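You operate a simulated robot arm through the tools that you are given. There is no shell and no other tool. Be economical: measure what you need, move in short steps, check, and stop when the job is done.

Carry out the task below with a simulated two-armed robot. There is one attempt and no reset: what you move stays moved.

JOB
Prime the line at 300 mL/min through the cell way, then turn down to 100 mL/min.
Fine: valve before switch; turn down only once the display shows the flow; the pump stays running.

It is judged by the outcome, as a careful person would: the job done as asked, and still so three seconds after it is handed in. It fails if anything else is knocked over, pushed out of place, dropped, spilled or broken.

ROBOT AND FRAMES
Two 7-joint arms with three-finger grippers on one trunk, on a base that drives. Base frame: it is fixed to the floor where the robot stands at the start and does not move with it; the origin is under the middle of the robot, x ahead of it, y to its left, z up; the surface under the hand at the start is at about z = 0.72. Lengths are in m, angles in rad, forces in N, time in s.
The left shoulder is at the start at [0.086, 0.126, 1.11], the right one opposite. With the tool pointing down near the work surface each hand reaches from about 0.34 to 0.84 m from the robot's upright axis, wherever it stands, measured 20 degrees to its own side. Places, roughly: black lead [1.25, -0.25, 1]; clamp lever [1, -0.2, 0.8]; controller switch [1.7, -0.4, 0.9]; grey hose end (5x3x11 cm) [0.5, -0.3, 0.8]; keeper of the inlet coupling [0.5, -0.2, 0.8]; pump head [1.1, -0.2, 0.8]; rate dial [1.5, -0.4, 0.9]; red lead [1.25, -0.25, 1]; run switch [0.9, -0.2, 0.8]; supply switch [1.5, -0.3, 0.8]; switch of the blue box [0.6, -0.4, 0.9]; test tap [0.4, -0.1, 1]; three-way valve [0.7, -0.1, 0.8]. Payload 2.94 kg a hand.
The tool frame of a hand sits at the grasp point between the pads (the TCP): z along the fingers, y along the line on which they close. The tips reach 0.03 m beyond it. Largest opening 0.128 m; the body of the gripper starts 0.093 m behind the TCP.
Orientation is told as [roll, pitch, yaw] about the base's x, y, z axes, in that order, counted from this pose: with the fingers straight down and closing along the base's y, the tool's x points along the base's -x, its y along +y and its z along -z.

CONTROLS
- The arms move only by the tool apply_moves. It takes "left_targets", "right_targets" or both (then of equal length, played together; a hand with none holds still); each is a list of rows, each an object (a shift or turn left out is 0, a gripper value left out holds the last) with "translation": the shift along the tool's x, y, z in cm, a list of three; "delta_rot": the turn, a rotation vector about the tool's x, y, z in rad, a list of three; "claw": the opening in per cent of the stroke, from 0 (shut) to 100 (fully open). In form: [{"translation": [tx, ty, tz], "delta_rot": [rx, ry, rz], "claw": claw}, ...]. A call has 1 to 10 rows; each row shifts and turns the commanded pose from where the row before left it, along the tool's axes as they then stand. A row lasts 0.2 s, in which the tool goes at most 0.05 m and 0.15 rad; a call with a longer step from one row to the next is refused whole, and so is a gripper value outside its range. Where a pose cannot be reached the arm comes as near as it can. A force on the tool above 40 N (or 10 N above the force at the start of the call, whichever is more), or a blocked arm, ends the call early, and 0.2 s more pass. Each finger halts on what it meets, pressing with about 36 N; the grip force reading is that of the motor and also rises with nothing between the fingers. The clock runs only during rows and for 0.2 s after the last one: add rows that do not move to give the fingers time. It gives the time, the measured TCP pose, the force on the tool (base axes), the opening and the grip force at its end, in the units of the frame above (readings bear some noise), with the torque about the TCP (base axes, N m) and any sound that the robot's microphone picked up, and new pictures: "pictures" is both (left out), scene, wrist or none (wrist: the cameras of the hands that moved).
- Cameras (640 x 400 px; columns grow to the right, rows downward): "scene" is now at [0.2071, -0.037, 1.2654]; the picture's right is [-0.41, -0.91, 0.00], its down [-0.56, 0.25, -0.79] and it looks along [0.72, -0.32, -0.62] (base axes); focal length 253 px, centre (320, 200). "left" rides on the left gripper at [0.069, 0.015, -0.12] in its tool frame; the picture's right is [-0.21, 0.98, 0.00], its down [-0.82, -0.18, -0.54] and it looks along [-0.53, -0.12, 0.84] (tool axes); focal length 251 px, centre (320, 200). "right" rides on the right gripper at [0.069, -0.015, -0.12] in its tool frame; the picture's right is [0.21, 0.98, 0.00], its down [-0.82, 0.18, -0.54] and it looks along [-0.53, 0.12, 0.84] (tool axes); focal length 251 px, centre (320, 200). There is no depth. A picture from a camera that has moved, and an enlarged one, comes with that camera's place and axes in the base frame and with its lens.
- raise_lower(by): slides the trunk up (or, below 0, down) by that many m; the arms and the scene camera ride with it, the base frame stays. It gives what a move gives, with no picture.
- steer(legs): drives the robot by 1 to 6 legs, each [ahead, left, turn to the left] in m, m and rad, along the robot's own axes; the way and the turn of a leg run together, so that a leg with both is an arc; at most 1.5 m and 3.142 rad a leg. The arms and the cameras ride along, it lands a little off, and it stops where it bumps. It gives what a move gives, and a new picture of the scene camera.
- aim_head(pan, tilt): turns the head with the scene camera to pan (to the left, within 1.396 rad either way) and tilt (down, from -0.506 to 1.204), counted from straight ahead of the robot. It gives what a move gives, and a new picture of the scene camera.
- close_up(camera, box): a new picture of the part [left, top, right, bottom] of that camera's present view, enlarged. The clock stands still meanwhile.
- finish_job(): hands the job in; it is judged then, once.

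Go step by step. Nothing tells you exact positions but the pictures and the camera data: compare them with the known pose of the tool, close in by small moves and look again before you grip or let go. The budget is 120 turns and 260 pictures, counting those below and the enlarged ones. Unless the task says otherwise, let go and move clear before handing in.

The tools are called as a command line: name --argument value ..., lists and objects as JSON in quotes. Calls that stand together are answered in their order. apply_moves: Moves the arms, as the interface text tells. Its arguments: {"type":"object","properties":{"left_targets":{"type":"array"},"right_targets":{"type":"array"},"pictures":{"type":"string","enum":["both","scene","wrist","none"]}},"required":[]} The other tools are called the same way: raise_lower (by) slides the trunk up or down; steer (legs) drives the base; aim_head (pan, tilt) turns the head that bears the scene camera; close_up (camera, box) takes an enlarged picture of a part of a camera's view; finish_job () hands the job in.

At the start:

```text
t: 0.0
left_eef_pos: [0.5821, 0.0784, 1.0908]
left_tcp_rot: [0.001, 0.001, 0.0]
left_contact_force: [0.4, 0.1, 0.3]
left_torque: [0.01, 0.04, 0.0]
left_gripper_width: 0.128
left_grip_force: 0.0
right_eef_pos: [0.4077, -0.2684, 1.1225]
right_tcp_rot: [0.0, -0.001, 0.0]
right_contact_force: [0.7, -0.4, 0.4]
right_torque: [-0.01, 0.0, 0.04]
right_gripper_width: 0.1279
right_grip_force: 0.1
trunk travel left (down, up): [-0.325, 0.222]
robot x, y, heading: [-0.0003, 0.0037, -0.002]
head pan, tilt: [-0.422, 0.665]
```

scene: 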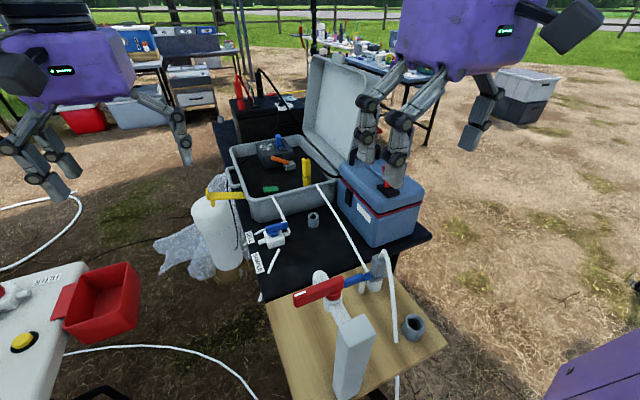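
right: 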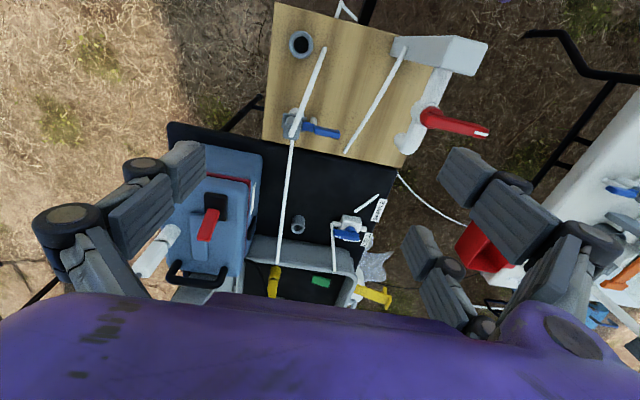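
left: 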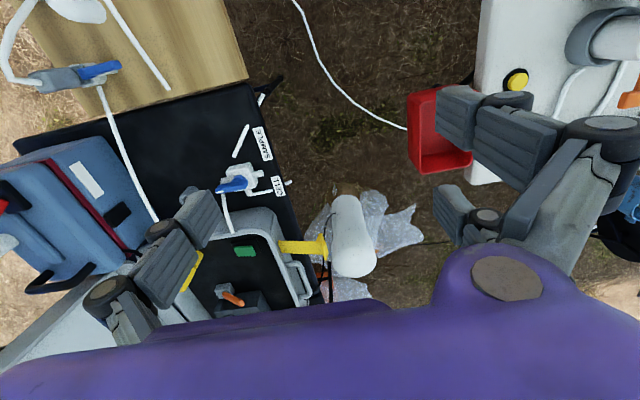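

I see a field bench with a pump case, three-way valve, hose, tap, and blue box. I'll first look closer at the items before moving anything.

close_up --camera "scene" --box '[220, 200, 420, 325]'

close_up --camera "scene" --box '[210, 80, 370, 180]'

close_up --camera "left" --box '[180, 110, 340, 210]'

close_up --camera "scene" --box '[220, 140, 320, 202]'

```text
3.20 times, centred on (320, 262) of scene
camera zoom: at [0.2071, -0.037, 1.2654], right [-0.41, -0.91, 0.0], down [-0.56, 0.25, -0.79], along [0.72, -0.32, -0.62], focal length 809 px, centre (320, 0)
```

zoom: 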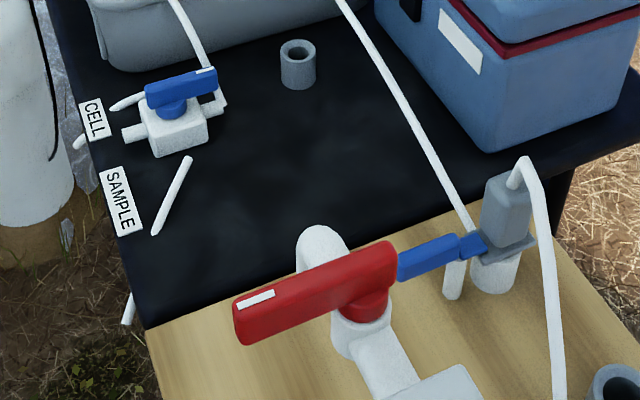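

```text
4.00 times, centred on (290, 130) of scene
camera zoom: at [0.2071, -0.037, 1.2654], right [-0.41, -0.91, 0.0], down [-0.56, 0.25, -0.79], along [0.72, -0.32, -0.62], focal length 1011 px, centre (440, 480)
```

zoom: 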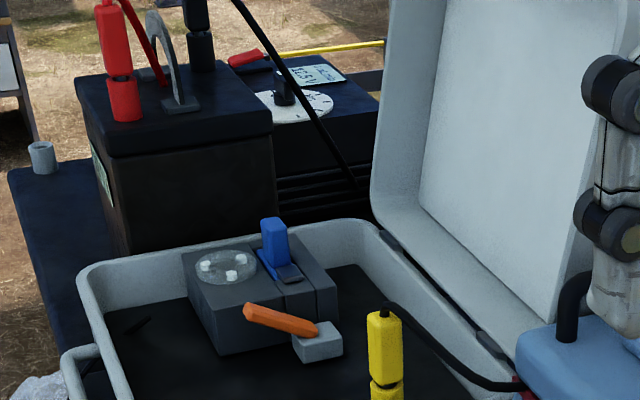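

```text
4.00 times, centred on (260, 160) of left
camera zoom: at [0.514, 0.0919, 1.21], right [0.21, 0.98, 0.0], down [0.82, -0.18, 0.54], along [0.53, -0.12, -0.84], focal length 1006 px, centre (560, 360)
```

zoom: 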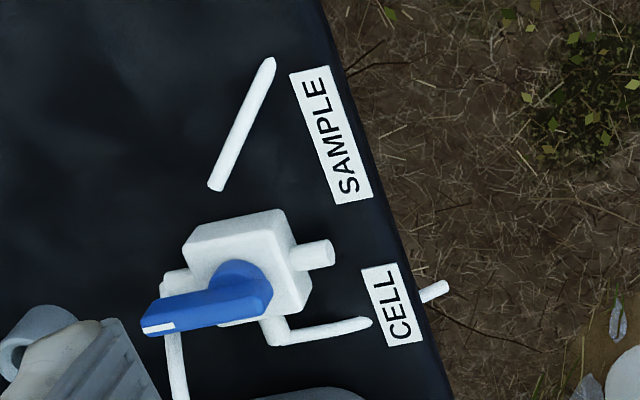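

```text
6.40 times, centred on (270, 171) of scene
camera zoom: at [0.2071, -0.037, 1.2654], right [-0.41, -0.91, 0.0], down [-0.56, 0.25, -0.79], along [0.72, -0.32, -0.62], focal length 1617 px, centre (640, 386)
```

zoom: 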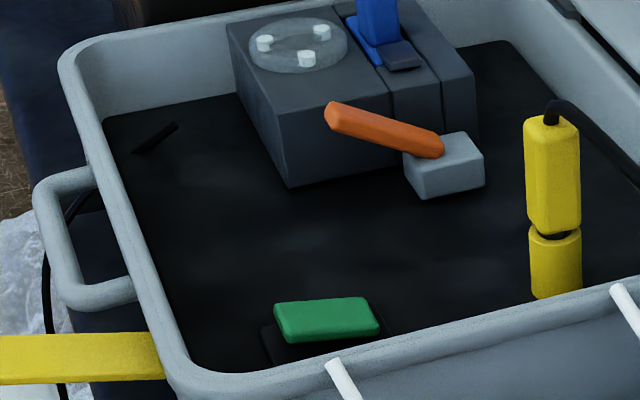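

The valve currently points at neither label, and the pump head, clamp and controller are further away. I'll look around to plan the drive.

aim_head --pan -0.3 --tilt 0.35

aim_head --pan 0.5 --tilt 0.6

aim_head --pan -1.1 --tilt 0.7

aim_head --pan -0.5 --tilt 1.1

```text
t: 0.8
left_eef_pos: [0.5818, 0.0774, 1.0908]
left_tcp_rot: [0.001, 0.001, 0.001]
left_contact_force: [-0.1, -0.5, 0.2]
left_torque: [0.03, -0.01, -0.01]
left_gripper_width: 0.1279
left_grip_force: 0.1
right_eef_pos: [0.4077, -0.2696, 1.123]
right_tcp_rot: [0.0, 0.001, -0.001]
right_contact_force: [-0.6, 0.0, -0.7]
right_torque: [0.01, 0.02, -0.02]
right_gripper_width: 0.1281
right_grip_force: 0.0
trunk travel left (down, up): [-0.325, 0.222]
robot x, y, heading: [0.0015, 0.0026, -0.003]
head pan, tilt: [-0.3, 0.351]
camera scene: at [0.2173, -0.0292, 1.2937], right [-0.3, -0.96, 0.0], down [-0.33, 0.1, -0.94], along [0.9, -0.28, -0.34], focal length 253 px, centre (320, 200)
```

scene: 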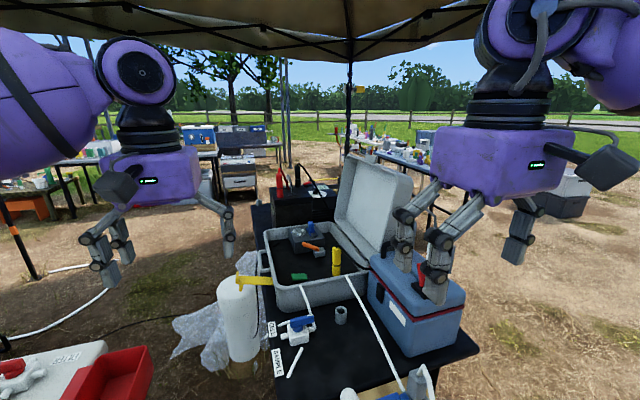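

```text
t: 1.9
left_eef_pos: [0.583, 0.0765, 1.0905]
left_tcp_rot: [-0.001, 0.0, 0.0]
left_contact_force: [-0.2, -0.4, -0.3]
left_torque: [0.01, 0.05, 0.05]
left_gripper_width: 0.128
left_grip_force: 0.1
right_eef_pos: [0.4081, -0.2674, 1.1235]
right_tcp_rot: [0.0, 0.001, 0.001]
right_contact_force: [0.5, 0.2, 0.7]
right_torque: [0.0, 0.0, -0.02]
right_gripper_width: 0.1279
right_grip_force: 0.0
trunk travel left (down, up): [-0.325, 0.222]
robot x, y, heading: [-0.0019, -0.0017, -0.0]
head pan, tilt: [0.499, 0.6]
camera scene: at [0.2061, 0.0406, 1.271], right [0.48, -0.88, 0.0], down [-0.5, -0.27, -0.83], along [0.72, 0.39, -0.56], focal length 253 px, centre (320, 200)
```

scene: 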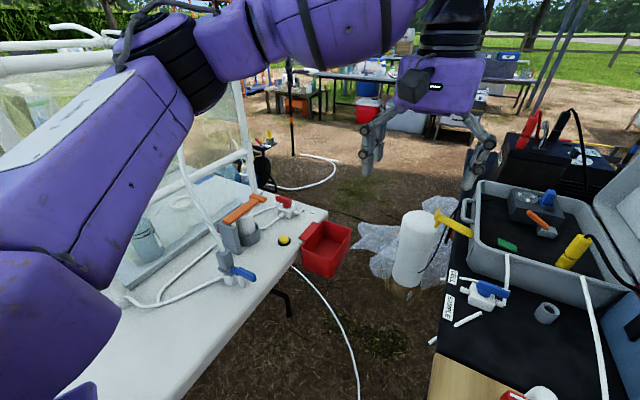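

```text
t: 3.6
left_eef_pos: [0.5821, 0.0789, 1.0907]
left_tcp_rot: [0.0, 0.0, -0.001]
left_contact_force: [-0.6, -0.6, 0.4]
left_torque: [-0.05, 0.01, 0.01]
left_gripper_width: 0.1278
left_grip_force: 0.1
right_eef_pos: [0.409, -0.2679, 1.1221]
right_tcp_rot: [0.0, -0.001, 0.001]
right_contact_force: [-0.3, 0.4, -0.1]
right_torque: [-0.01, -0.02, -0.02]
right_gripper_width: 0.1278
right_grip_force: 0.1
trunk travel left (down, up): [-0.325, 0.222]
robot x, y, heading: [0.0014, -0.0023, -0.002]
head pan, tilt: [-1.1, 0.7]
camera scene: at [0.167, -0.0773, 1.2624], right [-0.89, -0.45, 0.0], down [-0.29, 0.57, -0.76], along [0.35, -0.68, -0.64], focal length 253 px, centre (320, 200)
```

scene: 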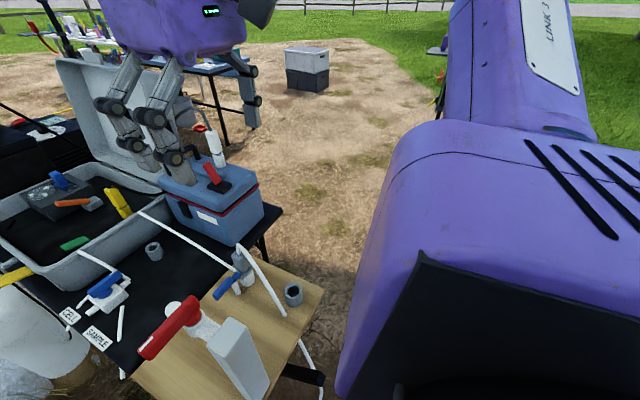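

```text
t: 4.6
left_eef_pos: [0.5819, 0.0771, 1.0911]
left_tcp_rot: [0.002, 0.001, 0.001]
left_contact_force: [-0.4, 0.5, -0.2]
left_torque: [0.0, -0.01, 0.02]
left_gripper_width: 0.1278
left_grip_force: 0.1
right_eef_pos: [0.4077, -0.2669, 1.1209]
right_tcp_rot: [0.001, 0.0, 0.001]
right_contact_force: [0.3, 0.0, 0.8]
right_torque: [0.02, -0.01, 0.02]
right_gripper_width: 0.128
right_grip_force: 0.1
trunk travel left (down, up): [-0.325, 0.222]
robot x, y, heading: [-0.0015, -0.0008, 0.004]
head pan, tilt: [-0.499, 1.1]
camera scene: at [0.1839, -0.0319, 1.2324], right [-0.48, -0.88, 0.0], down [-0.78, 0.43, -0.45], along [0.4, -0.22, -0.89], focal length 253 px, centre (320, 200)
```

scene: 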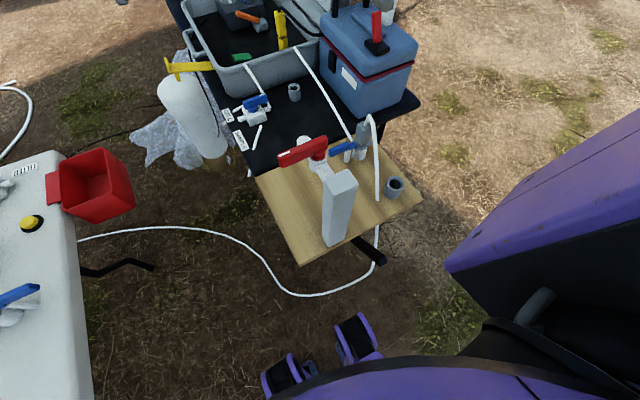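

close_up --camera "scene" --box '[270, 90, 430, 210]'

close_up --camera "right" --box '[260, 20, 460, 145]'

close_up --camera "left" --box '[0, 30, 160, 130]'

```text
3.33 times, centred on (350, 150) of scene
camera zoom: at [0.1839, -0.0319, 1.2324], right [-0.48, -0.88, 0.0], down [-0.78, 0.43, -0.45], along [0.4, -0.22, -0.89], focal length 842 px, centre (220, 367)
```

zoom: 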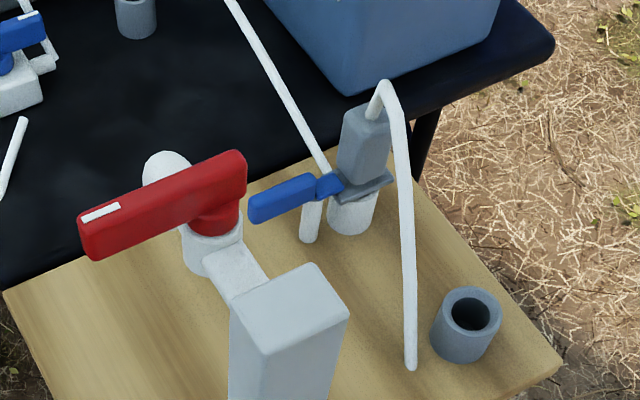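

```text
3.20 times, centred on (360, 82) of right
camera zoom: at [0.3397, -0.2832, 1.2425], right [-0.21, 0.98, 0.0], down [0.82, 0.18, 0.54], along [0.53, 0.12, -0.84], focal length 805 px, centre (192, 576)
```

zoom: 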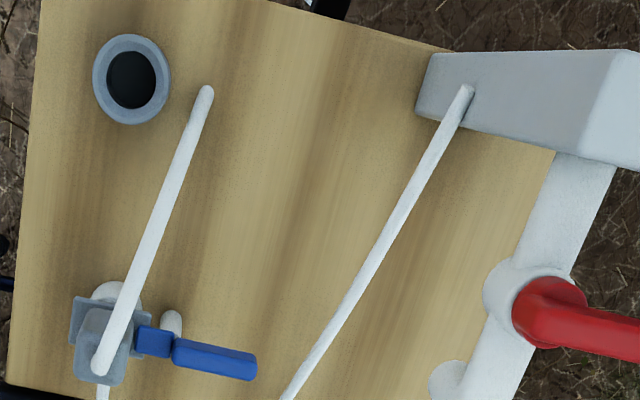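

```text
4.00 times, centred on (80, 80) of left
camera zoom: at [0.514, 0.0919, 1.21], right [0.21, 0.98, 0.0], down [0.82, -0.18, 0.54], along [0.53, -0.12, -0.84], focal length 1006 px, centre (1280, 680)
```

zoom: 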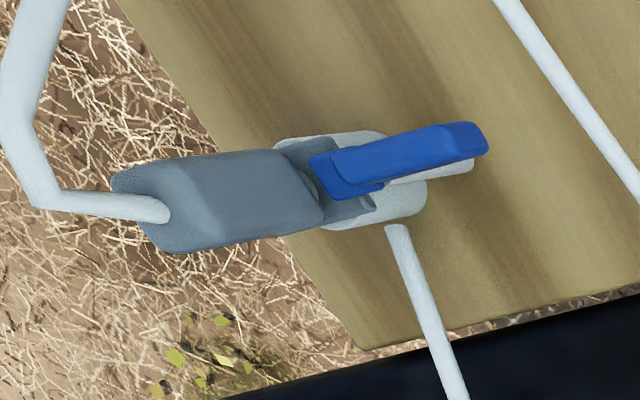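

Next I bring the left hand a little nearer the valve to see its ports and handle from above.

apply_moves --left_targets '[{"translation": [1, -4, 3]}, {"translation": [1, -4, 3]}, {"translation": [0, -3, 2]}, {"translation": [0, 0, 0]}]' --pictures "wrist"

close_up --camera "left" --box '[220, 80, 420, 205]'

```text
refused: row 1 steps farther than a row can; nothing moved
```

```text
3.20 times, centred on (320, 142) of left
camera zoom: at [0.514, 0.0919, 1.21], right [0.21, 0.98, 0.0], down [0.82, -0.18, 0.54], along [0.53, -0.12, -0.84], focal length 805 px, centre (320, 384)
```

zoom: 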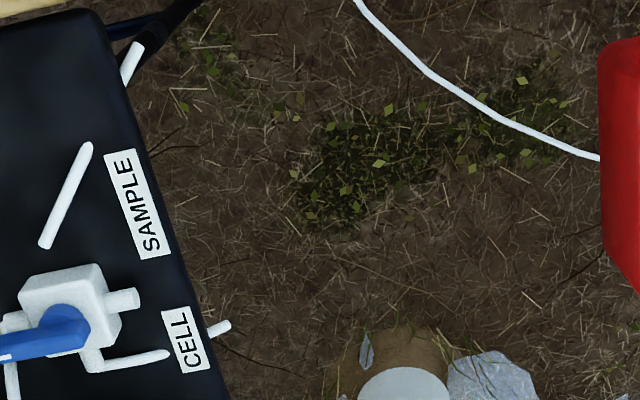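

apply_moves --left_targets '[{"translation": [0, -3, 3]}, {"translation": [0, -3, 3]}, {"translation": [0, -3, 2]}, {"translation": [0, -3, 0]}, {"translation": [0, 0, 0]}]' --pictures "wrist"

close_up --camera "left" --box '[200, 60, 400, 185]'

```text
t: 5.8
left_eef_pos: [0.5825, -0.0429, 1.0093]
left_tcp_rot: [0.001, 0.001, 0.0]
left_contact_force: [0.0, 0.7, -0.4]
left_torque: [-0.02, -0.02, -0.01]
left_gripper_width: 0.128
left_grip_force: 0.2
right_eef_pos: [0.4075, -0.2679, 1.1234]
right_tcp_rot: [-0.001, 0.001, 0.0]
right_contact_force: [-0.5, -0.4, 0.4]
right_torque: [-0.04, 0.0, 0.01]
right_gripper_width: 0.1282
right_grip_force: 0.0
trunk travel left (down, up): [-0.325, 0.222]
robot x, y, heading: [0.001, -0.0006, -0.003]
head pan, tilt: [-0.499, 1.1]
camera left: at [0.5131, -0.0285, 1.1302], right [0.21, 0.98, 0.0], down [0.82, -0.18, 0.54], along [0.53, -0.12, -0.84], focal length 251 px, centre (320, 200)
```

left: 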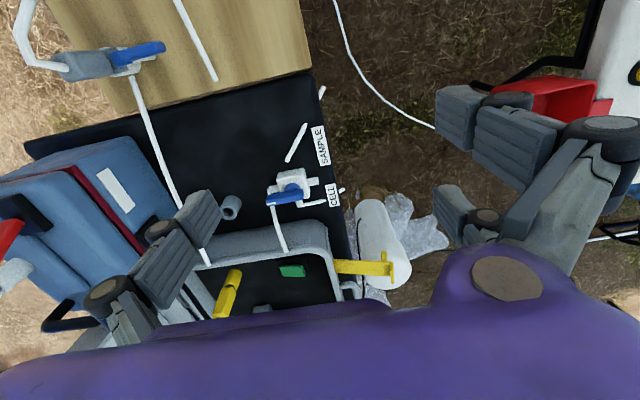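

```text
3.20 times, centred on (300, 122) of left
camera zoom: at [0.5131, -0.0285, 1.1302], right [0.21, 0.98, 0.0], down [0.82, -0.18, 0.54], along [0.53, -0.12, -0.84], focal length 805 px, centre (384, 448)
```

zoom: 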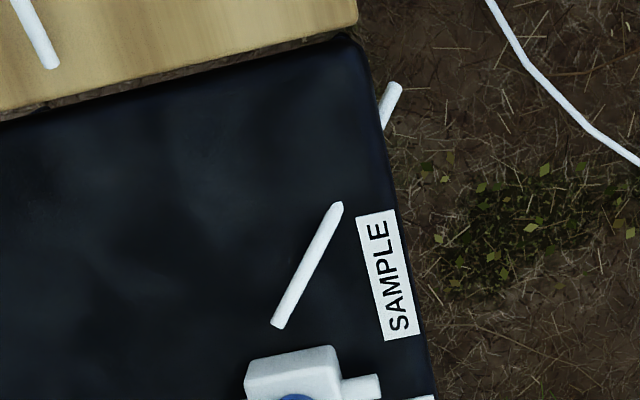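

close_up --camera "left" --box '[230, 140, 358, 220]'

close_up --camera "left" --box '[40, 20, 184, 110]'

```text
5.00 times, centred on (294, 180) of left
camera zoom: at [0.5131, -0.0285, 1.1302], right [0.21, 0.98, 0.0], down [0.82, -0.18, 0.54], along [0.53, -0.12, -0.84], focal length 1257 px, centre (450, 300)
```

zoom: 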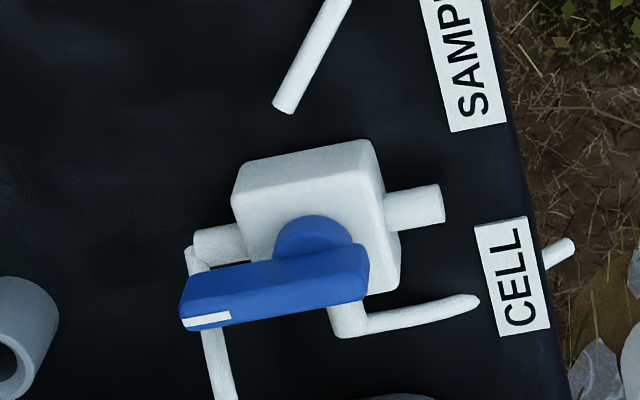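

```text
4.44 times, centred on (112, 65) of left
camera zoom: at [0.5131, -0.0285, 1.1302], right [0.21, 0.98, 0.0], down [0.82, -0.18, 0.54], along [0.53, -0.12, -0.84], focal length 1118 px, centre (1244, 800)
```

zoom: 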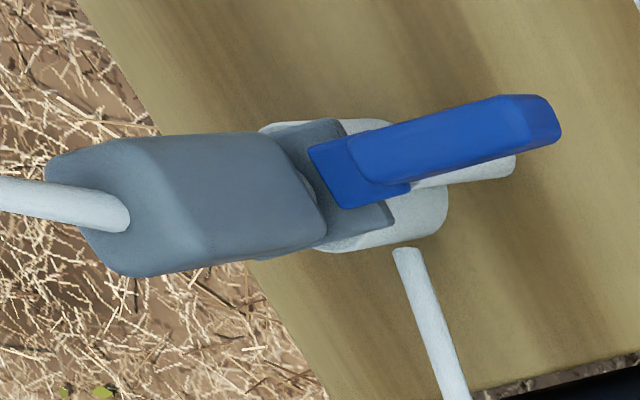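

close_up --camera "right" --box '[310, 180, 406, 240]'

close_up --camera "scene" --box '[225, 80, 289, 120]'

```text
6.67 times, centred on (358, 210) of right
camera zoom: at [0.3395, -0.2823, 1.2427], right [-0.21, 0.98, 0.0], down [0.82, 0.18, 0.54], along [0.53, 0.12, -0.84], focal length 1676 px, centre (67, 133)
```

zoom: 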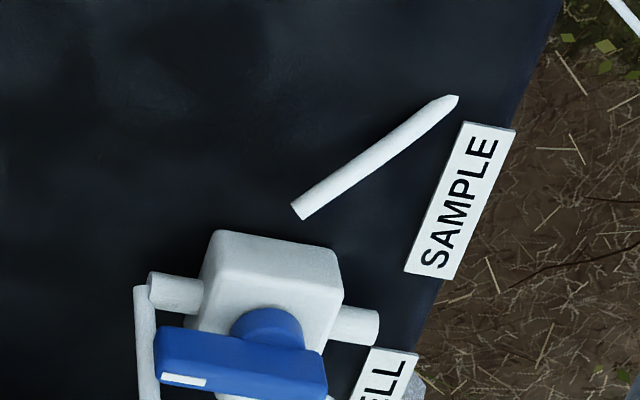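

```text
10.00 times, centred on (257, 100) of scene
camera zoom: at [0.1837, -0.031, 1.2325], right [-0.48, -0.88, 0.0], down [-0.78, 0.43, -0.45], along [0.4, -0.22, -0.89], focal length 2527 px, centre (950, 1200)
```

zoom: 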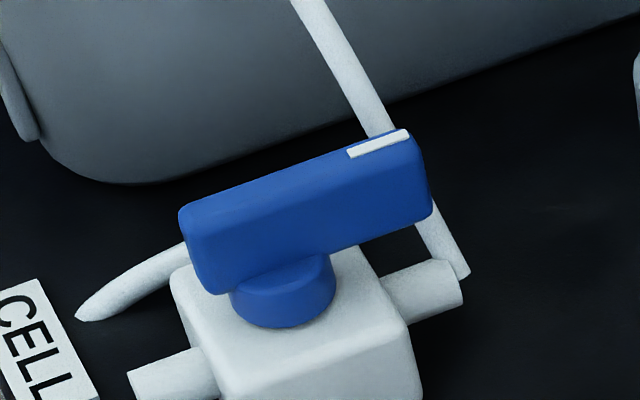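

The valve handle points along −y (at the inlet); the CELL tube leaves the +x port, and the pivot is at about (0.707, −0.118), handle top z≈0.79. I rotate the left hand −90° to straddle the handle.

apply_moves --left_targets '[{"delta_rot": [0, 0, 0.149], "claw": 40}, {"delta_rot": [0, 0, 0.149]}, {"delta_rot": [0, 0, 0.149]}, {"delta_rot": [0, 0, 0.149]}, {"delta_rot": [0, 0, 0.149]}, {"delta_rot": [0, 0, 0.149]}, {"delta_rot": [0, 0, 0.149]}, {"delta_rot": [0, 0, 0.149]}, {"delta_rot": [0, 0, 0.149]}, {"delta_rot": [0, 0, 0.149]}]' --pictures "none"

```text
t: 8.0
left_eef_pos: [0.5818, -0.0442, 1.0107]
left_tcp_rot: [0.001, -0.001, -1.493]
left_contact_force: [-0.3, -0.2, -0.7]
left_torque: [-0.04, -0.01, 0.05]
left_gripper_width: 0.0514
left_grip_force: 0.1
right_eef_pos: [0.4077, -0.2682, 1.1217]
right_tcp_rot: [0.0, 0.0, 0.0]
right_contact_force: [0.2, -0.2, -0.1]
right_torque: [-0.02, 0.0, -0.02]
right_gripper_width: 0.1279
right_grip_force: 0.0
trunk travel left (down, up): [-0.325, 0.222]
robot x, y, heading: [0.001, -0.0063, -0.002]
head pan, tilt: [-0.499, 1.1]
```

apply_moves --left_targets '[{"delta_rot": [0, 0, 0.078]}, {"translation": [-2.5, 4, 1]}, {"translation": [-2.5, 4, 1]}, {"translation": [-2.4, 4, 1]}, {"translation": [0, 0.5, 4]}, {"translation": [0, 0, 4]}, {"translation": [0, 0, 3]}, {"translation": [0, 0, 0]}]' --pictures "both"

close_up --camera "scene" --box '[200, 60, 328, 140]'

```text
t: 9.8
left_eef_pos: [0.7052, -0.117, 0.8697]
left_tcp_rot: [-0.001, 0.0, -1.571]
left_contact_force: [-0.4, 0.5, -0.3]
left_torque: [-0.01, -0.01, 0.01]
left_gripper_width: 0.0513
left_grip_force: 0.1
right_eef_pos: [0.4081, -0.2683, 1.1226]
right_tcp_rot: [0.0, -0.001, 0.0]
right_contact_force: [0.5, 0.1, 0.9]
right_torque: [-0.01, 0.0, 0.03]
right_gripper_width: 0.1281
right_grip_force: 0.1
trunk travel left (down, up): [-0.325, 0.222]
robot x, y, heading: [0.0009, 0.0014, 0.003]
head pan, tilt: [-0.499, 1.1]
camera scene: at [0.1836, -0.0318, 1.2325], right [-0.48, -0.88, 0.0], down [-0.78, 0.43, -0.45], along [0.4, -0.22, -0.89], focal length 253 px, centre (320, 200)
camera left: at [0.7218, -0.0476, 0.9902], right [0.98, -0.21, 0.0], down [-0.18, -0.82, 0.54], along [-0.11, -0.53, -0.84], focal length 251 px, centre (320, 200)
```

scene: 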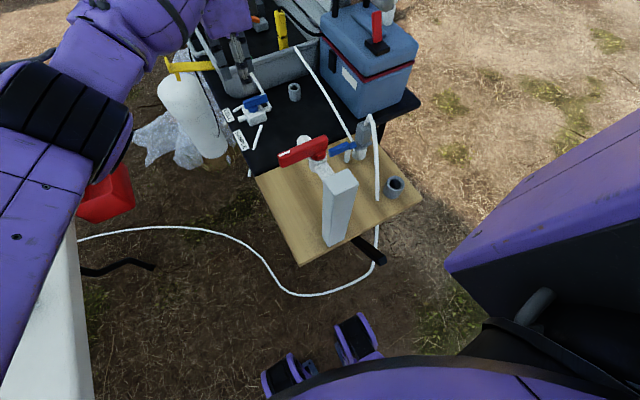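
left: 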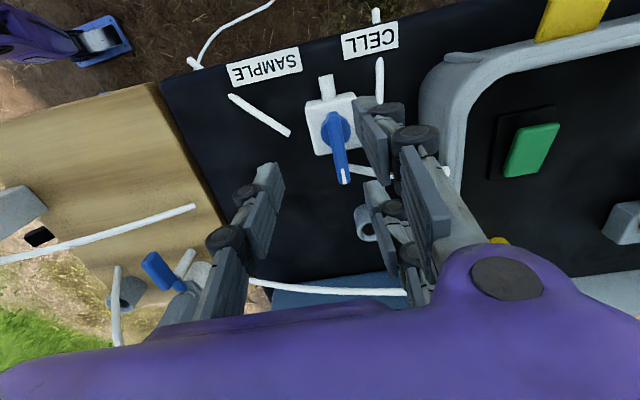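

```text
5.00 times, centred on (264, 100) of scene
camera zoom: at [0.1836, -0.0318, 1.2325], right [-0.48, -0.88, 0.0], down [-0.78, 0.43, -0.45], along [0.4, -0.22, -0.89], focal length 1264 px, centre (600, 700)
```

zoom: 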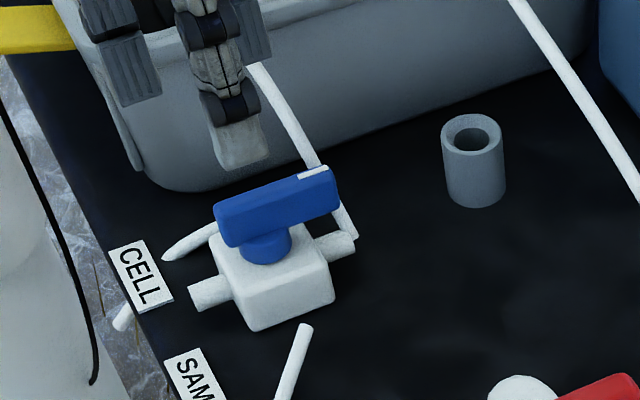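

The handle blade sits at x≈0.72, slightly ahead of my TCP. I correct and come lower, then look again.

apply_moves --left_targets '[{"translation": [0.4, 1.4, 0]}, {"translation": [0, 0, 2.5]}, {"translation": [0, 0, 0]}]' --pictures "wrist"

close_up --camera "left" --box '[240, 80, 400, 180]'

close_up --camera "scene" --box '[200, 60, 328, 140]'

```text
t: 10.6
left_eef_pos: [0.7201, -0.1132, 0.8452]
left_tcp_rot: [0.0, -0.001, -1.57]
left_contact_force: [-0.3, -0.2, 0.6]
left_torque: [0.02, -0.04, -0.01]
left_gripper_width: 0.0514
left_grip_force: 0.0
right_eef_pos: [0.4078, -0.2682, 1.1229]
right_tcp_rot: [0.0, 0.0, 0.001]
right_contact_force: [-0.3, -0.3, 0.9]
right_torque: [0.0, -0.04, 0.04]
right_gripper_width: 0.1277
right_grip_force: 0.1
trunk travel left (down, up): [-0.325, 0.222]
robot x, y, heading: [0.0005, -0.0032, 0.003]
head pan, tilt: [-0.499, 1.1]
camera left: at [0.7353, -0.044, 0.9649], right [0.98, -0.21, 0.0], down [-0.18, -0.82, 0.54], along [-0.11, -0.53, -0.84], focal length 251 px, centre (320, 200)
```

left: 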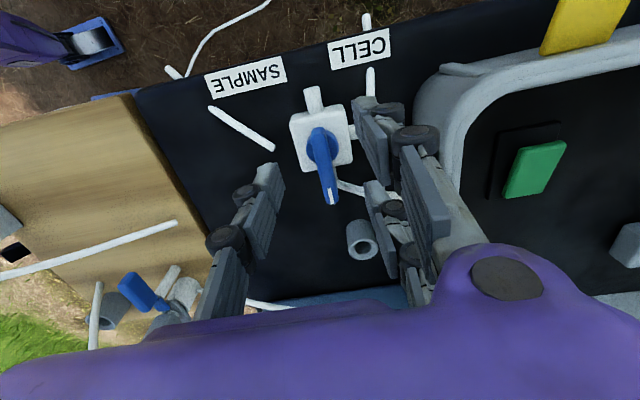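

```text
4.00 times, centred on (320, 130) of left
camera zoom: at [0.7353, -0.044, 0.9649], right [0.98, -0.21, 0.0], down [-0.18, -0.82, 0.54], along [-0.11, -0.53, -0.84], focal length 1006 px, centre (320, 480)
```

zoom: 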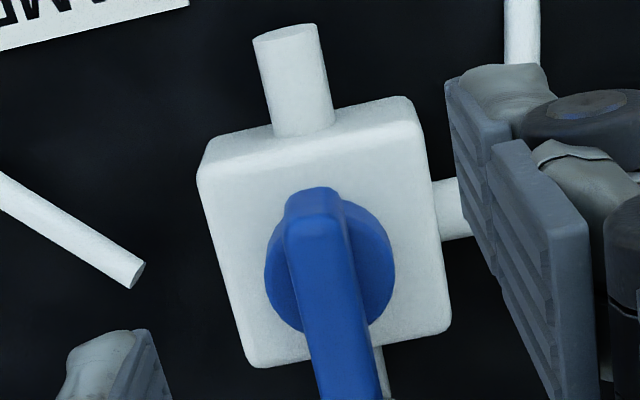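

```text
5.00 times, centred on (264, 100) of scene
camera zoom: at [0.1836, -0.0318, 1.2325], right [-0.48, -0.88, 0.0], down [-0.78, 0.43, -0.45], along [0.4, -0.22, -0.89], focal length 1264 px, centre (600, 700)
```

zoom: 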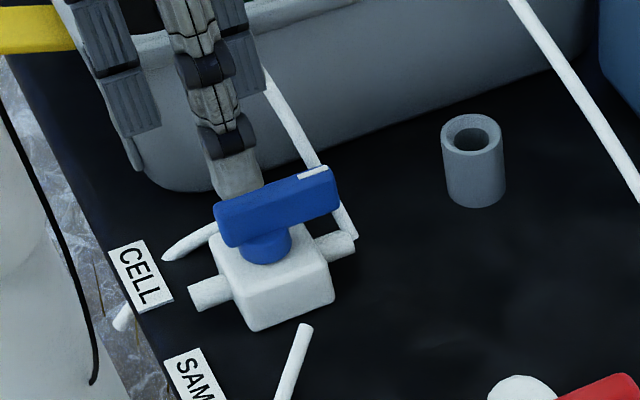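

apply_moves --left_targets '[{"translation": [0, 0.1, 2]}, {"translation": [0, 0, 1.7]}, {"claw": 0}, {}, {}]' --pictures "both"

close_up --camera "scene" --box '[200, 60, 328, 140]'

```text
t: 11.8
left_eef_pos: [0.7199, -0.112, 0.8066]
left_tcp_rot: [-0.007, 0.002, -1.569]
left_contact_force: [-20.6, 3.0, -7.0]
left_torque: [-0.01, 0.5, -0.12]
left_gripper_width: 0.0116
left_grip_force: 38.4
right_eef_pos: [0.4068, -0.2676, 1.1225]
right_tcp_rot: [-0.001, -0.001, 0.0]
right_contact_force: [-0.4, 0.2, -0.7]
right_torque: [-0.01, 0.01, 0.03]
right_gripper_width: 0.1281
right_grip_force: 0.1
trunk travel left (down, up): [-0.325, 0.222]
robot x, y, heading: [-0.0023, 0.0, -0.001]
head pan, tilt: [-0.499, 1.1]
camera scene: at [0.1823, -0.0316, 1.2325], right [-0.48, -0.88, 0.0], down [-0.78, 0.43, -0.46], along [0.4, -0.22, -0.89], focal length 253 px, centre (320, 200)
camera left: at [0.7363, -0.0431, 0.9267], right [0.98, -0.21, 0.0], down [-0.18, -0.82, 0.54], along [-0.12, -0.53, -0.84], focal length 251 px, centre (320, 200)
```

scene: 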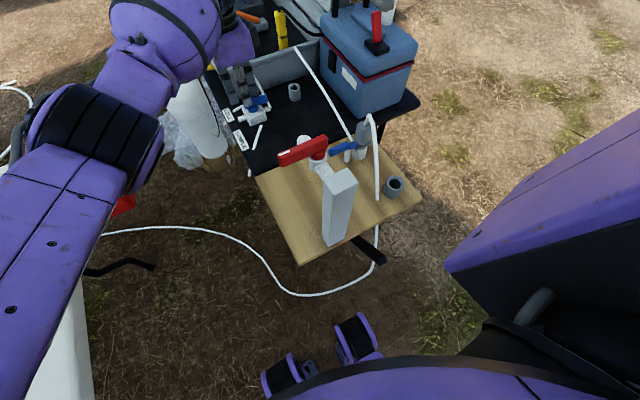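
left: 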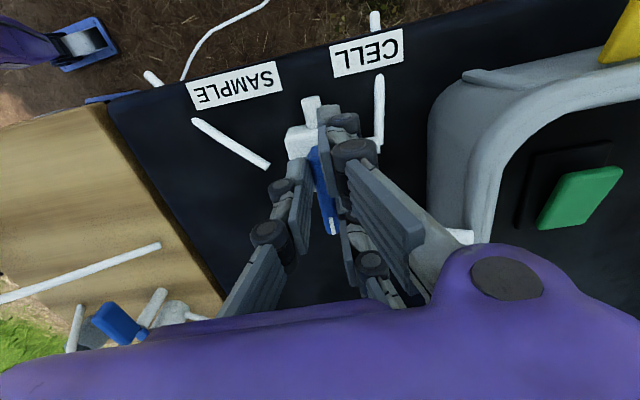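

```text
5.00 times, centred on (264, 100) of scene
camera zoom: at [0.1823, -0.0316, 1.2325], right [-0.48, -0.88, 0.0], down [-0.78, 0.43, -0.46], along [0.4, -0.22, -0.89], focal length 1264 px, centre (600, 700)
```

zoom: 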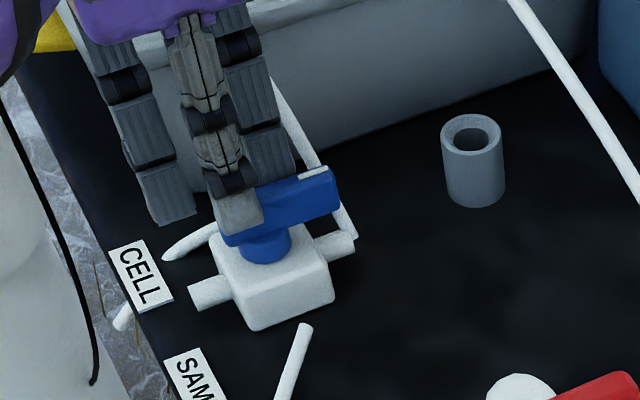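

apply_moves --left_targets '[{"translation": [0, -0.2, 0]}, {"delta_rot": [0, 0, -0.1]}, {"delta_rot": [0, 0, -0.1]}, {"delta_rot": [0, 0, -0.1]}, {}]' --pictures "wrist"

close_up --camera "scene" --box '[200, 60, 328, 140]'

```text
t: 13.0
left_eef_pos: [0.717, -0.111, 0.8066]
left_tcp_rot: [-0.005, 0.005, -1.268]
left_contact_force: [-34.8, 4.7, -15.8]
left_torque: [0.1, 0.9, -0.34]
left_gripper_width: 0.0101
left_grip_force: 37.0
right_eef_pos: [0.4074, -0.2675, 1.1225]
right_tcp_rot: [0.0, -0.002, 0.002]
right_contact_force: [0.2, -0.6, -0.5]
right_torque: [-0.02, 0.02, 0.0]
right_gripper_width: 0.1278
right_grip_force: 0.0
trunk travel left (down, up): [-0.325, 0.222]
robot x, y, heading: [0.0005, -0.0, 0.003]
head pan, tilt: [-0.499, 1.1]
camera left: at [0.7117, -0.0417, 0.9273], right [1.0, 0.09, -0.01], down [0.08, -0.84, 0.54], along [0.04, -0.54, -0.84], focal length 251 px, centre (320, 200)
```

left: 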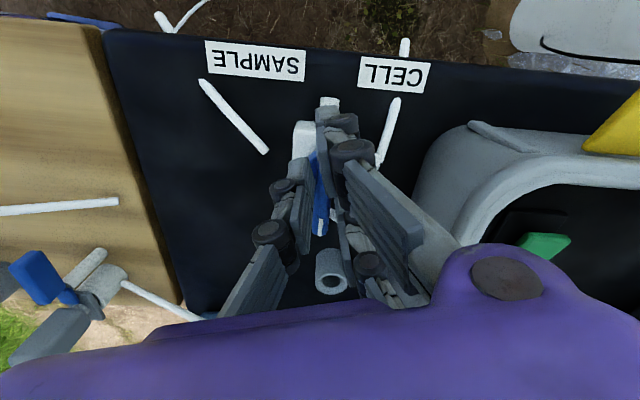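

```text
5.00 times, centred on (264, 100) of scene
camera zoom: at [0.1818, -0.0315, 1.2327], right [-0.48, -0.88, 0.0], down [-0.78, 0.43, -0.46], along [0.4, -0.22, -0.89], focal length 1264 px, centre (600, 700)
```

zoom: 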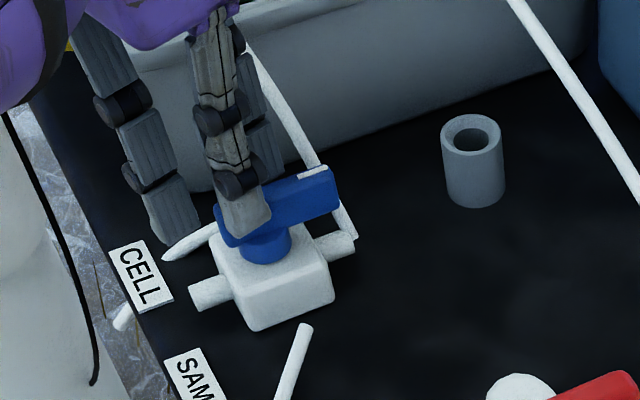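

The handle hasn't turned; the grip at the hub had little leverage. I undo the twist and regrip nearer the tip.

apply_moves --left_targets '[{"delta_rot": [0, 0, 0.1]}, {"delta_rot": [0, 0, 0.1]}, {"delta_rot": [0, 0, 0.1]}, {"claw": 25}, {"translation": [-3.0, 0.2, 0]}, {"claw": 0}, {}, {}]' --pictures "wrist"

close_up --camera "scene" --box '[200, 60, 328, 140]'

```text
t: 14.8
left_eef_pos: [0.7205, -0.1432, 0.808]
left_tcp_rot: [0.001, -0.003, -1.572]
left_contact_force: [-18.4, -7.2, 3.7]
left_torque: [-1.15, 0.48, 0.4]
left_gripper_width: 0.0122
left_grip_force: 39.0
right_eef_pos: [0.4058, -0.2693, 1.1225]
right_tcp_rot: [0.0, -0.001, -0.001]
right_contact_force: [-0.3, -0.3, 0.0]
right_torque: [-0.01, 0.0, 0.0]
right_gripper_width: 0.1279
right_grip_force: 0.0
trunk travel left (down, up): [-0.325, 0.222]
robot x, y, heading: [0.0014, 0.0, 0.002]
head pan, tilt: [-0.499, 1.1]
camera left: at [0.7359, -0.0754, 0.9283], right [0.98, -0.21, 0.0], down [-0.18, -0.82, 0.54], along [-0.12, -0.53, -0.84], focal length 251 px, centre (320, 200)
```

left: 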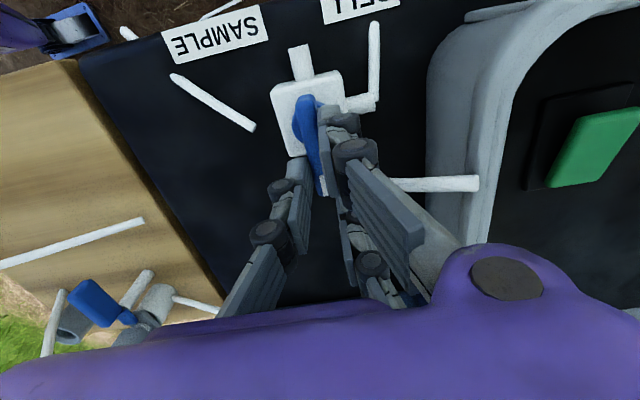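

```text
5.00 times, centred on (264, 100) of scene
camera zoom: at [0.1816, -0.0324, 1.2327], right [-0.48, -0.88, 0.0], down [-0.78, 0.43, -0.46], along [0.4, -0.22, -0.89], focal length 1264 px, centre (600, 700)
```

zoom: 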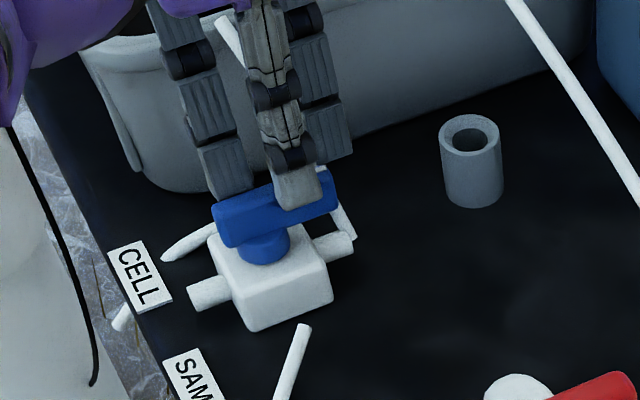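

apply_moves --left_targets '[{"translation": [0.02, 0.34, 0], "delta_rot": [0, 0, -0.12]}, {"translation": [0.02, 0.34, 0], "delta_rot": [0, 0, -0.12]}, {"translation": [0.02, 0.34, 0], "delta_rot": [0, 0, -0.12]}, {}]' --pictures "none"

close_up --camera "scene" --box '[200, 60, 328, 140]'

```text
t: 15.8
left_eef_pos: [0.7288, -0.1428, 0.8087]
left_tcp_rot: [-0.006, -0.001, -1.208]
left_contact_force: [-32.6, -8.2, -0.6]
left_torque: [-0.94, 0.54, 0.74]
left_gripper_width: 0.0117
left_grip_force: 39.3
right_eef_pos: [0.4045, -0.2686, 1.1236]
right_tcp_rot: [-0.001, -0.004, 0.0]
right_contact_force: [-0.4, 0.7, -0.7]
right_torque: [-0.01, 0.02, 0.0]
right_gripper_width: 0.128
right_grip_force: 0.1
trunk travel left (down, up): [-0.325, 0.222]
robot x, y, heading: [-0.0001, 0.0033, 0.003]
head pan, tilt: [-0.499, 1.1]
```

```text
5.00 times, centred on (264, 100) of scene
camera zoom: at [0.1806, -0.0326, 1.2328], right [-0.48, -0.88, 0.0], down [-0.78, 0.43, -0.46], along [0.4, -0.22, -0.89], focal length 1264 px, centre (600, 700)
```

zoom: 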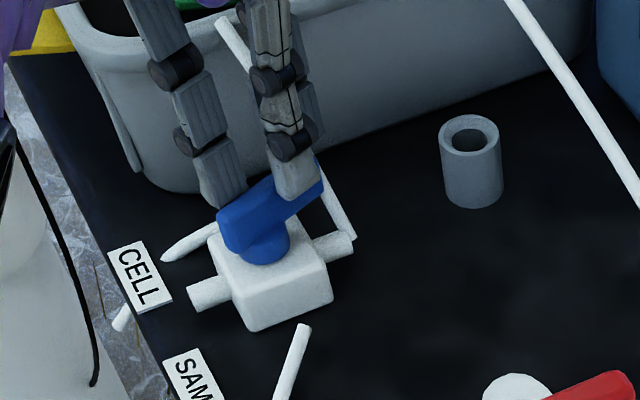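

The handle turns now toward CELL. I continue the arc.

apply_moves --left_targets '[{"translation": [0.02, 0.3, 0], "delta_rot": [0, 0, -0.11]}, {"translation": [0.02, 0.3, 0], "delta_rot": [0, 0, -0.11]}, {"translation": [0.02, 0.3, 0], "delta_rot": [0, 0, -0.11]}, {"translation": [0.02, 0.3, 0], "delta_rot": [0, 0, -0.11]}, {"translation": [0.02, 0.3, 0], "delta_rot": [0, 0, -0.11]}, {}]' --pictures "none"

close_up --camera "scene" --box '[200, 60, 328, 140]'

```text
t: 17.2
left_eef_pos: [0.7373, -0.1354, 0.8076]
left_tcp_rot: [-0.008, -0.005, -0.659]
left_contact_force: [-7.4, -31.0, -7.2]
left_torque: [-1.38, -0.65, 0.63]
left_gripper_width: 0.0118
left_grip_force: 38.6
left hand out of reach, approached as far as the arm can: row 2, 4
right_eef_pos: [0.4072, -0.2721, 1.1224]
right_tcp_rot: [0.002, 0.0, -0.001]
right_contact_force: [-0.4, -0.1, 1.1]
right_torque: [-0.02, 0.0, -0.01]
right_gripper_width: 0.1279
right_grip_force: 0.1
trunk travel left (down, up): [-0.325, 0.222]
robot x, y, heading: [-0.0013, 0.0007, 0.003]
head pan, tilt: [-0.499, 1.1]
```

```text
5.00 times, centred on (264, 100) of scene
camera zoom: at [0.1838, -0.0351, 1.2323], right [-0.48, -0.88, 0.0], down [-0.78, 0.43, -0.45], along [0.4, -0.22, -0.89], focal length 1264 px, centre (600, 700)
```

zoom: 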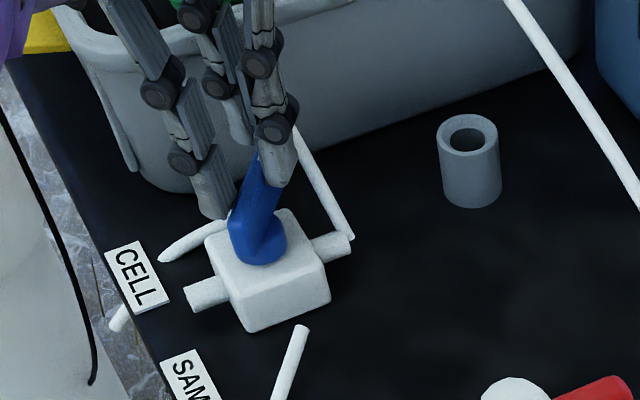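

apply_moves --left_targets '[{"translation": [0.03, 0.35, 0], "delta_rot": [0, 0, -0.12]}, {"translation": [0.03, 0.35, 0], "delta_rot": [0, 0, -0.12]}, {"translation": [0.02, 0.35, 0], "delta_rot": [0, 0, -0.12]}, {"translation": [0.02, 0.35, 0], "delta_rot": [0, 0, -0.12]}, {"translation": [0.02, 0.35, 0], "delta_rot": [0, 0, -0.12]}, {}]' --pictures "none"

close_up --camera "scene" --box '[200, 60, 328, 140]'

```text
t: 18.4
left_eef_pos: [0.7435, -0.1233, 0.808]
left_tcp_rot: [-0.018, -0.001, -0.116]
left_contact_force: [0.3, -11.6, -1.6]
left_torque: [-0.23, 0.1, 0.26]
left_gripper_width: 0.0119
left_grip_force: 38.5
right_eef_pos: [0.4089, -0.2681, 1.1238]
right_tcp_rot: [-0.002, 0.0, -0.003]
right_contact_force: [0.5, 0.5, 1.1]
right_torque: [-0.06, 0.0, 0.03]
right_gripper_width: 0.128
right_grip_force: 0.0
trunk travel left (down, up): [-0.325, 0.222]
robot x, y, heading: [-0.0022, -0.001, -0.001]
head pan, tilt: [-0.499, 1.1]
stopped in row 5 (left hand): the force on the tool passed its limit at 43 N (the readings are from after the stop); the commanded pose is now the measured one
```

```text
5.00 times, centred on (264, 100) of scene
camera zoom: at [0.1844, -0.0317, 1.2324], right [-0.48, -0.88, 0.0], down [-0.78, 0.43, -0.45], along [0.4, -0.22, -0.89], focal length 1264 px, centre (600, 700)
```

zoom: 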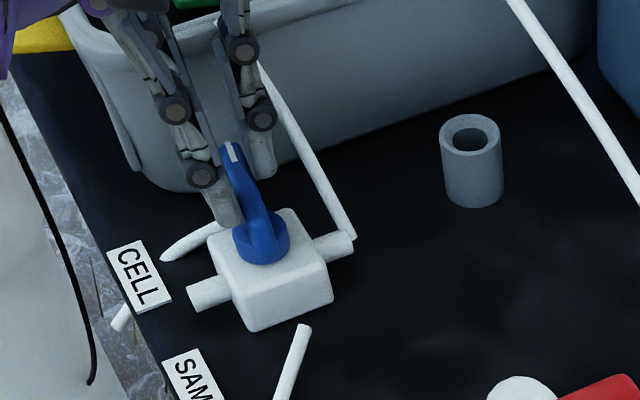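

apply_moves --left_targets '[{"translation": [0, 0.2, 0], "delta_rot": [0, 0, -0.06]}, {"translation": [0, 0.2, 0], "delta_rot": [0, 0, -0.06]}, {"translation": [0, 0.2, 0], "delta_rot": [0, 0, -0.04]}, {}]' --pictures "none"

close_up --camera "scene" --box '[200, 60, 328, 140]'

```text
t: 19.4
left_eef_pos: [0.7415, -0.1206, 0.8092]
left_tcp_rot: [-0.016, 0.003, 0.043]
left_contact_force: [-0.9, -26.0, -3.9]
left_torque: [-0.66, -0.87, -1.44]
left_gripper_width: 0.0123
left_grip_force: 39.3
right_eef_pos: [0.4088, -0.2708, 1.1205]
right_tcp_rot: [0.003, 0.001, -0.002]
right_contact_force: [0.5, -0.1, -0.2]
right_torque: [-0.05, -0.01, -0.02]
right_gripper_width: 0.1281
right_grip_force: 0.2
trunk travel left (down, up): [-0.325, 0.222]
robot x, y, heading: [0.0008, -0.0024, -0.003]
head pan, tilt: [-0.499, 1.1]
```

```text
5.00 times, centred on (264, 100) of scene
camera zoom: at [0.184, -0.0351, 1.2323], right [-0.48, -0.88, 0.0], down [-0.78, 0.43, -0.45], along [0.4, -0.22, -0.89], focal length 1264 px, centre (600, 700)
```

zoom: 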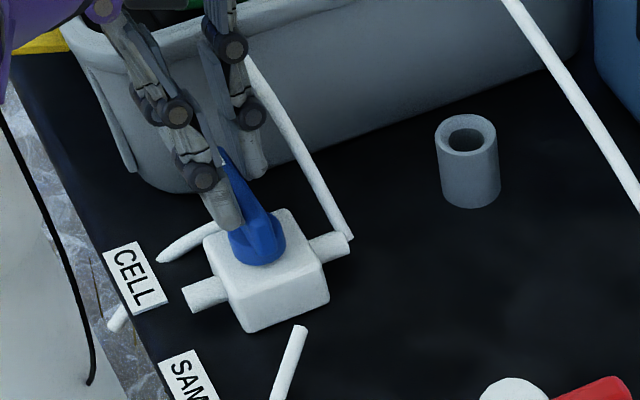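

The handle now lines up with the CELL port and met its stop. I release and lift clear.

apply_moves --left_targets '[{"claw": 35}, {}, {"translation": [0, 0, 4]}, {"translation": [0, 0, 4]}]' --pictures "none"

```text
t: 20.2
left_eef_pos: [0.7423, -0.1183, 0.7771]
left_tcp_rot: [-0.023, -0.007, 0.044]
left_contact_force: [-7.8, 2.2, 12.4]
left_torque: [0.16, 0.53, -0.12]
left_gripper_width: 0.051
left_grip_force: 3.7
left hand out of reach, approached as far as the arm can: row 3, 4
right_eef_pos: [0.4064, -0.267, 1.1232]
right_tcp_rot: [-0.002, 0.0, 0.0]
right_contact_force: [-0.3, 1.1, 1.0]
right_torque: [0.04, 0.04, 0.01]
right_gripper_width: 0.1278
right_grip_force: 0.0
trunk travel left (down, up): [-0.325, 0.222]
robot x, y, heading: [-0.0025, -0.0024, 0.003]
head pan, tilt: [-0.499, 1.1]
stopped in row 4 (left hand): the force on the tool passed its limit at 52 N (the readings are from after the stop); the commanded pose is now the measured one
```

I pushed the wrong way along the tool axis (down); I correct immediately by lifting (−z) and inspect.

apply_moves --left_targets '[{"translation": [0, 0, -3]}, {"translation": [0, 0, -4]}, {"translation": [0, 0, -4]}, {"translation": [0, 0, -4]}, {}]' --pictures "wrist"

close_up --camera "scene" --box '[200, 60, 328, 140]'

close_up --camera "left" --box '[240, 80, 400, 180]'

```text
t: 21.4
left_eef_pos: [0.7435, -0.1167, 0.9243]
left_tcp_rot: [-0.022, -0.004, 0.044]
left_contact_force: [-0.6, 0.6, -0.2]
left_torque: [-0.02, -0.02, 0.03]
left_gripper_width: 0.0448
left_grip_force: 0.1
right_eef_pos: [0.4088, -0.2678, 1.1205]
right_tcp_rot: [0.002, 0.0, -0.001]
right_contact_force: [-0.6, 0.0, 0.2]
right_torque: [0.01, 0.0, 0.01]
right_gripper_width: 0.1281
right_grip_force: 0.0
trunk travel left (down, up): [-0.325, 0.222]
robot x, y, heading: [0.0027, 0.0011, -0.002]
head pan, tilt: [-0.499, 1.1]
camera left: at [0.6728, -0.1032, 1.0435], right [0.17, 0.98, -0.02], down [0.83, -0.13, 0.55], along [0.54, -0.11, -0.84], focal length 251 px, centre (320, 200)
```

left: 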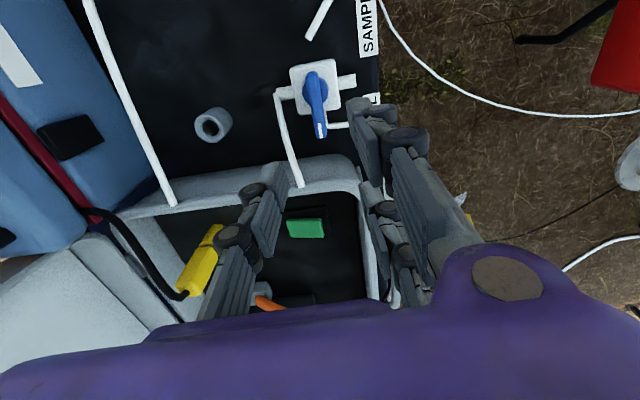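

```text
5.00 times, centred on (264, 100) of scene
camera zoom: at [0.1844, -0.032, 1.2323], right [-0.48, -0.88, 0.0], down [-0.78, 0.43, -0.45], along [0.4, -0.22, -0.89], focal length 1264 px, centre (600, 700)
```

zoom: 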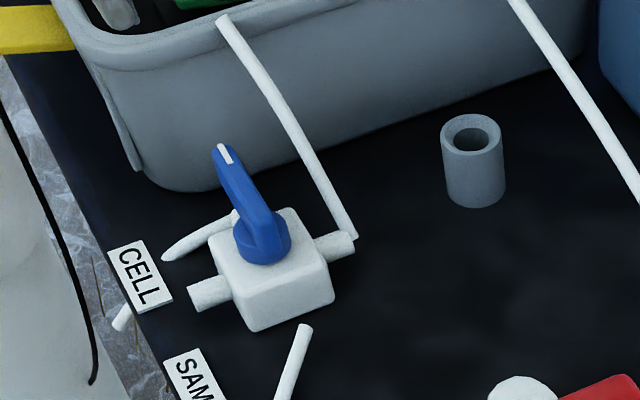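

```text
4.00 times, centred on (320, 130) of left
camera zoom: at [0.6728, -0.1032, 1.0435], right [0.17, 0.98, -0.02], down [0.83, -0.13, 0.55], along [0.54, -0.11, -0.84], focal length 1006 px, centre (320, 480)
```

zoom: 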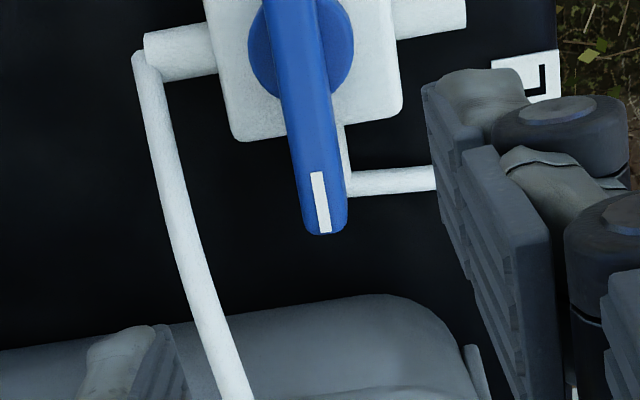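

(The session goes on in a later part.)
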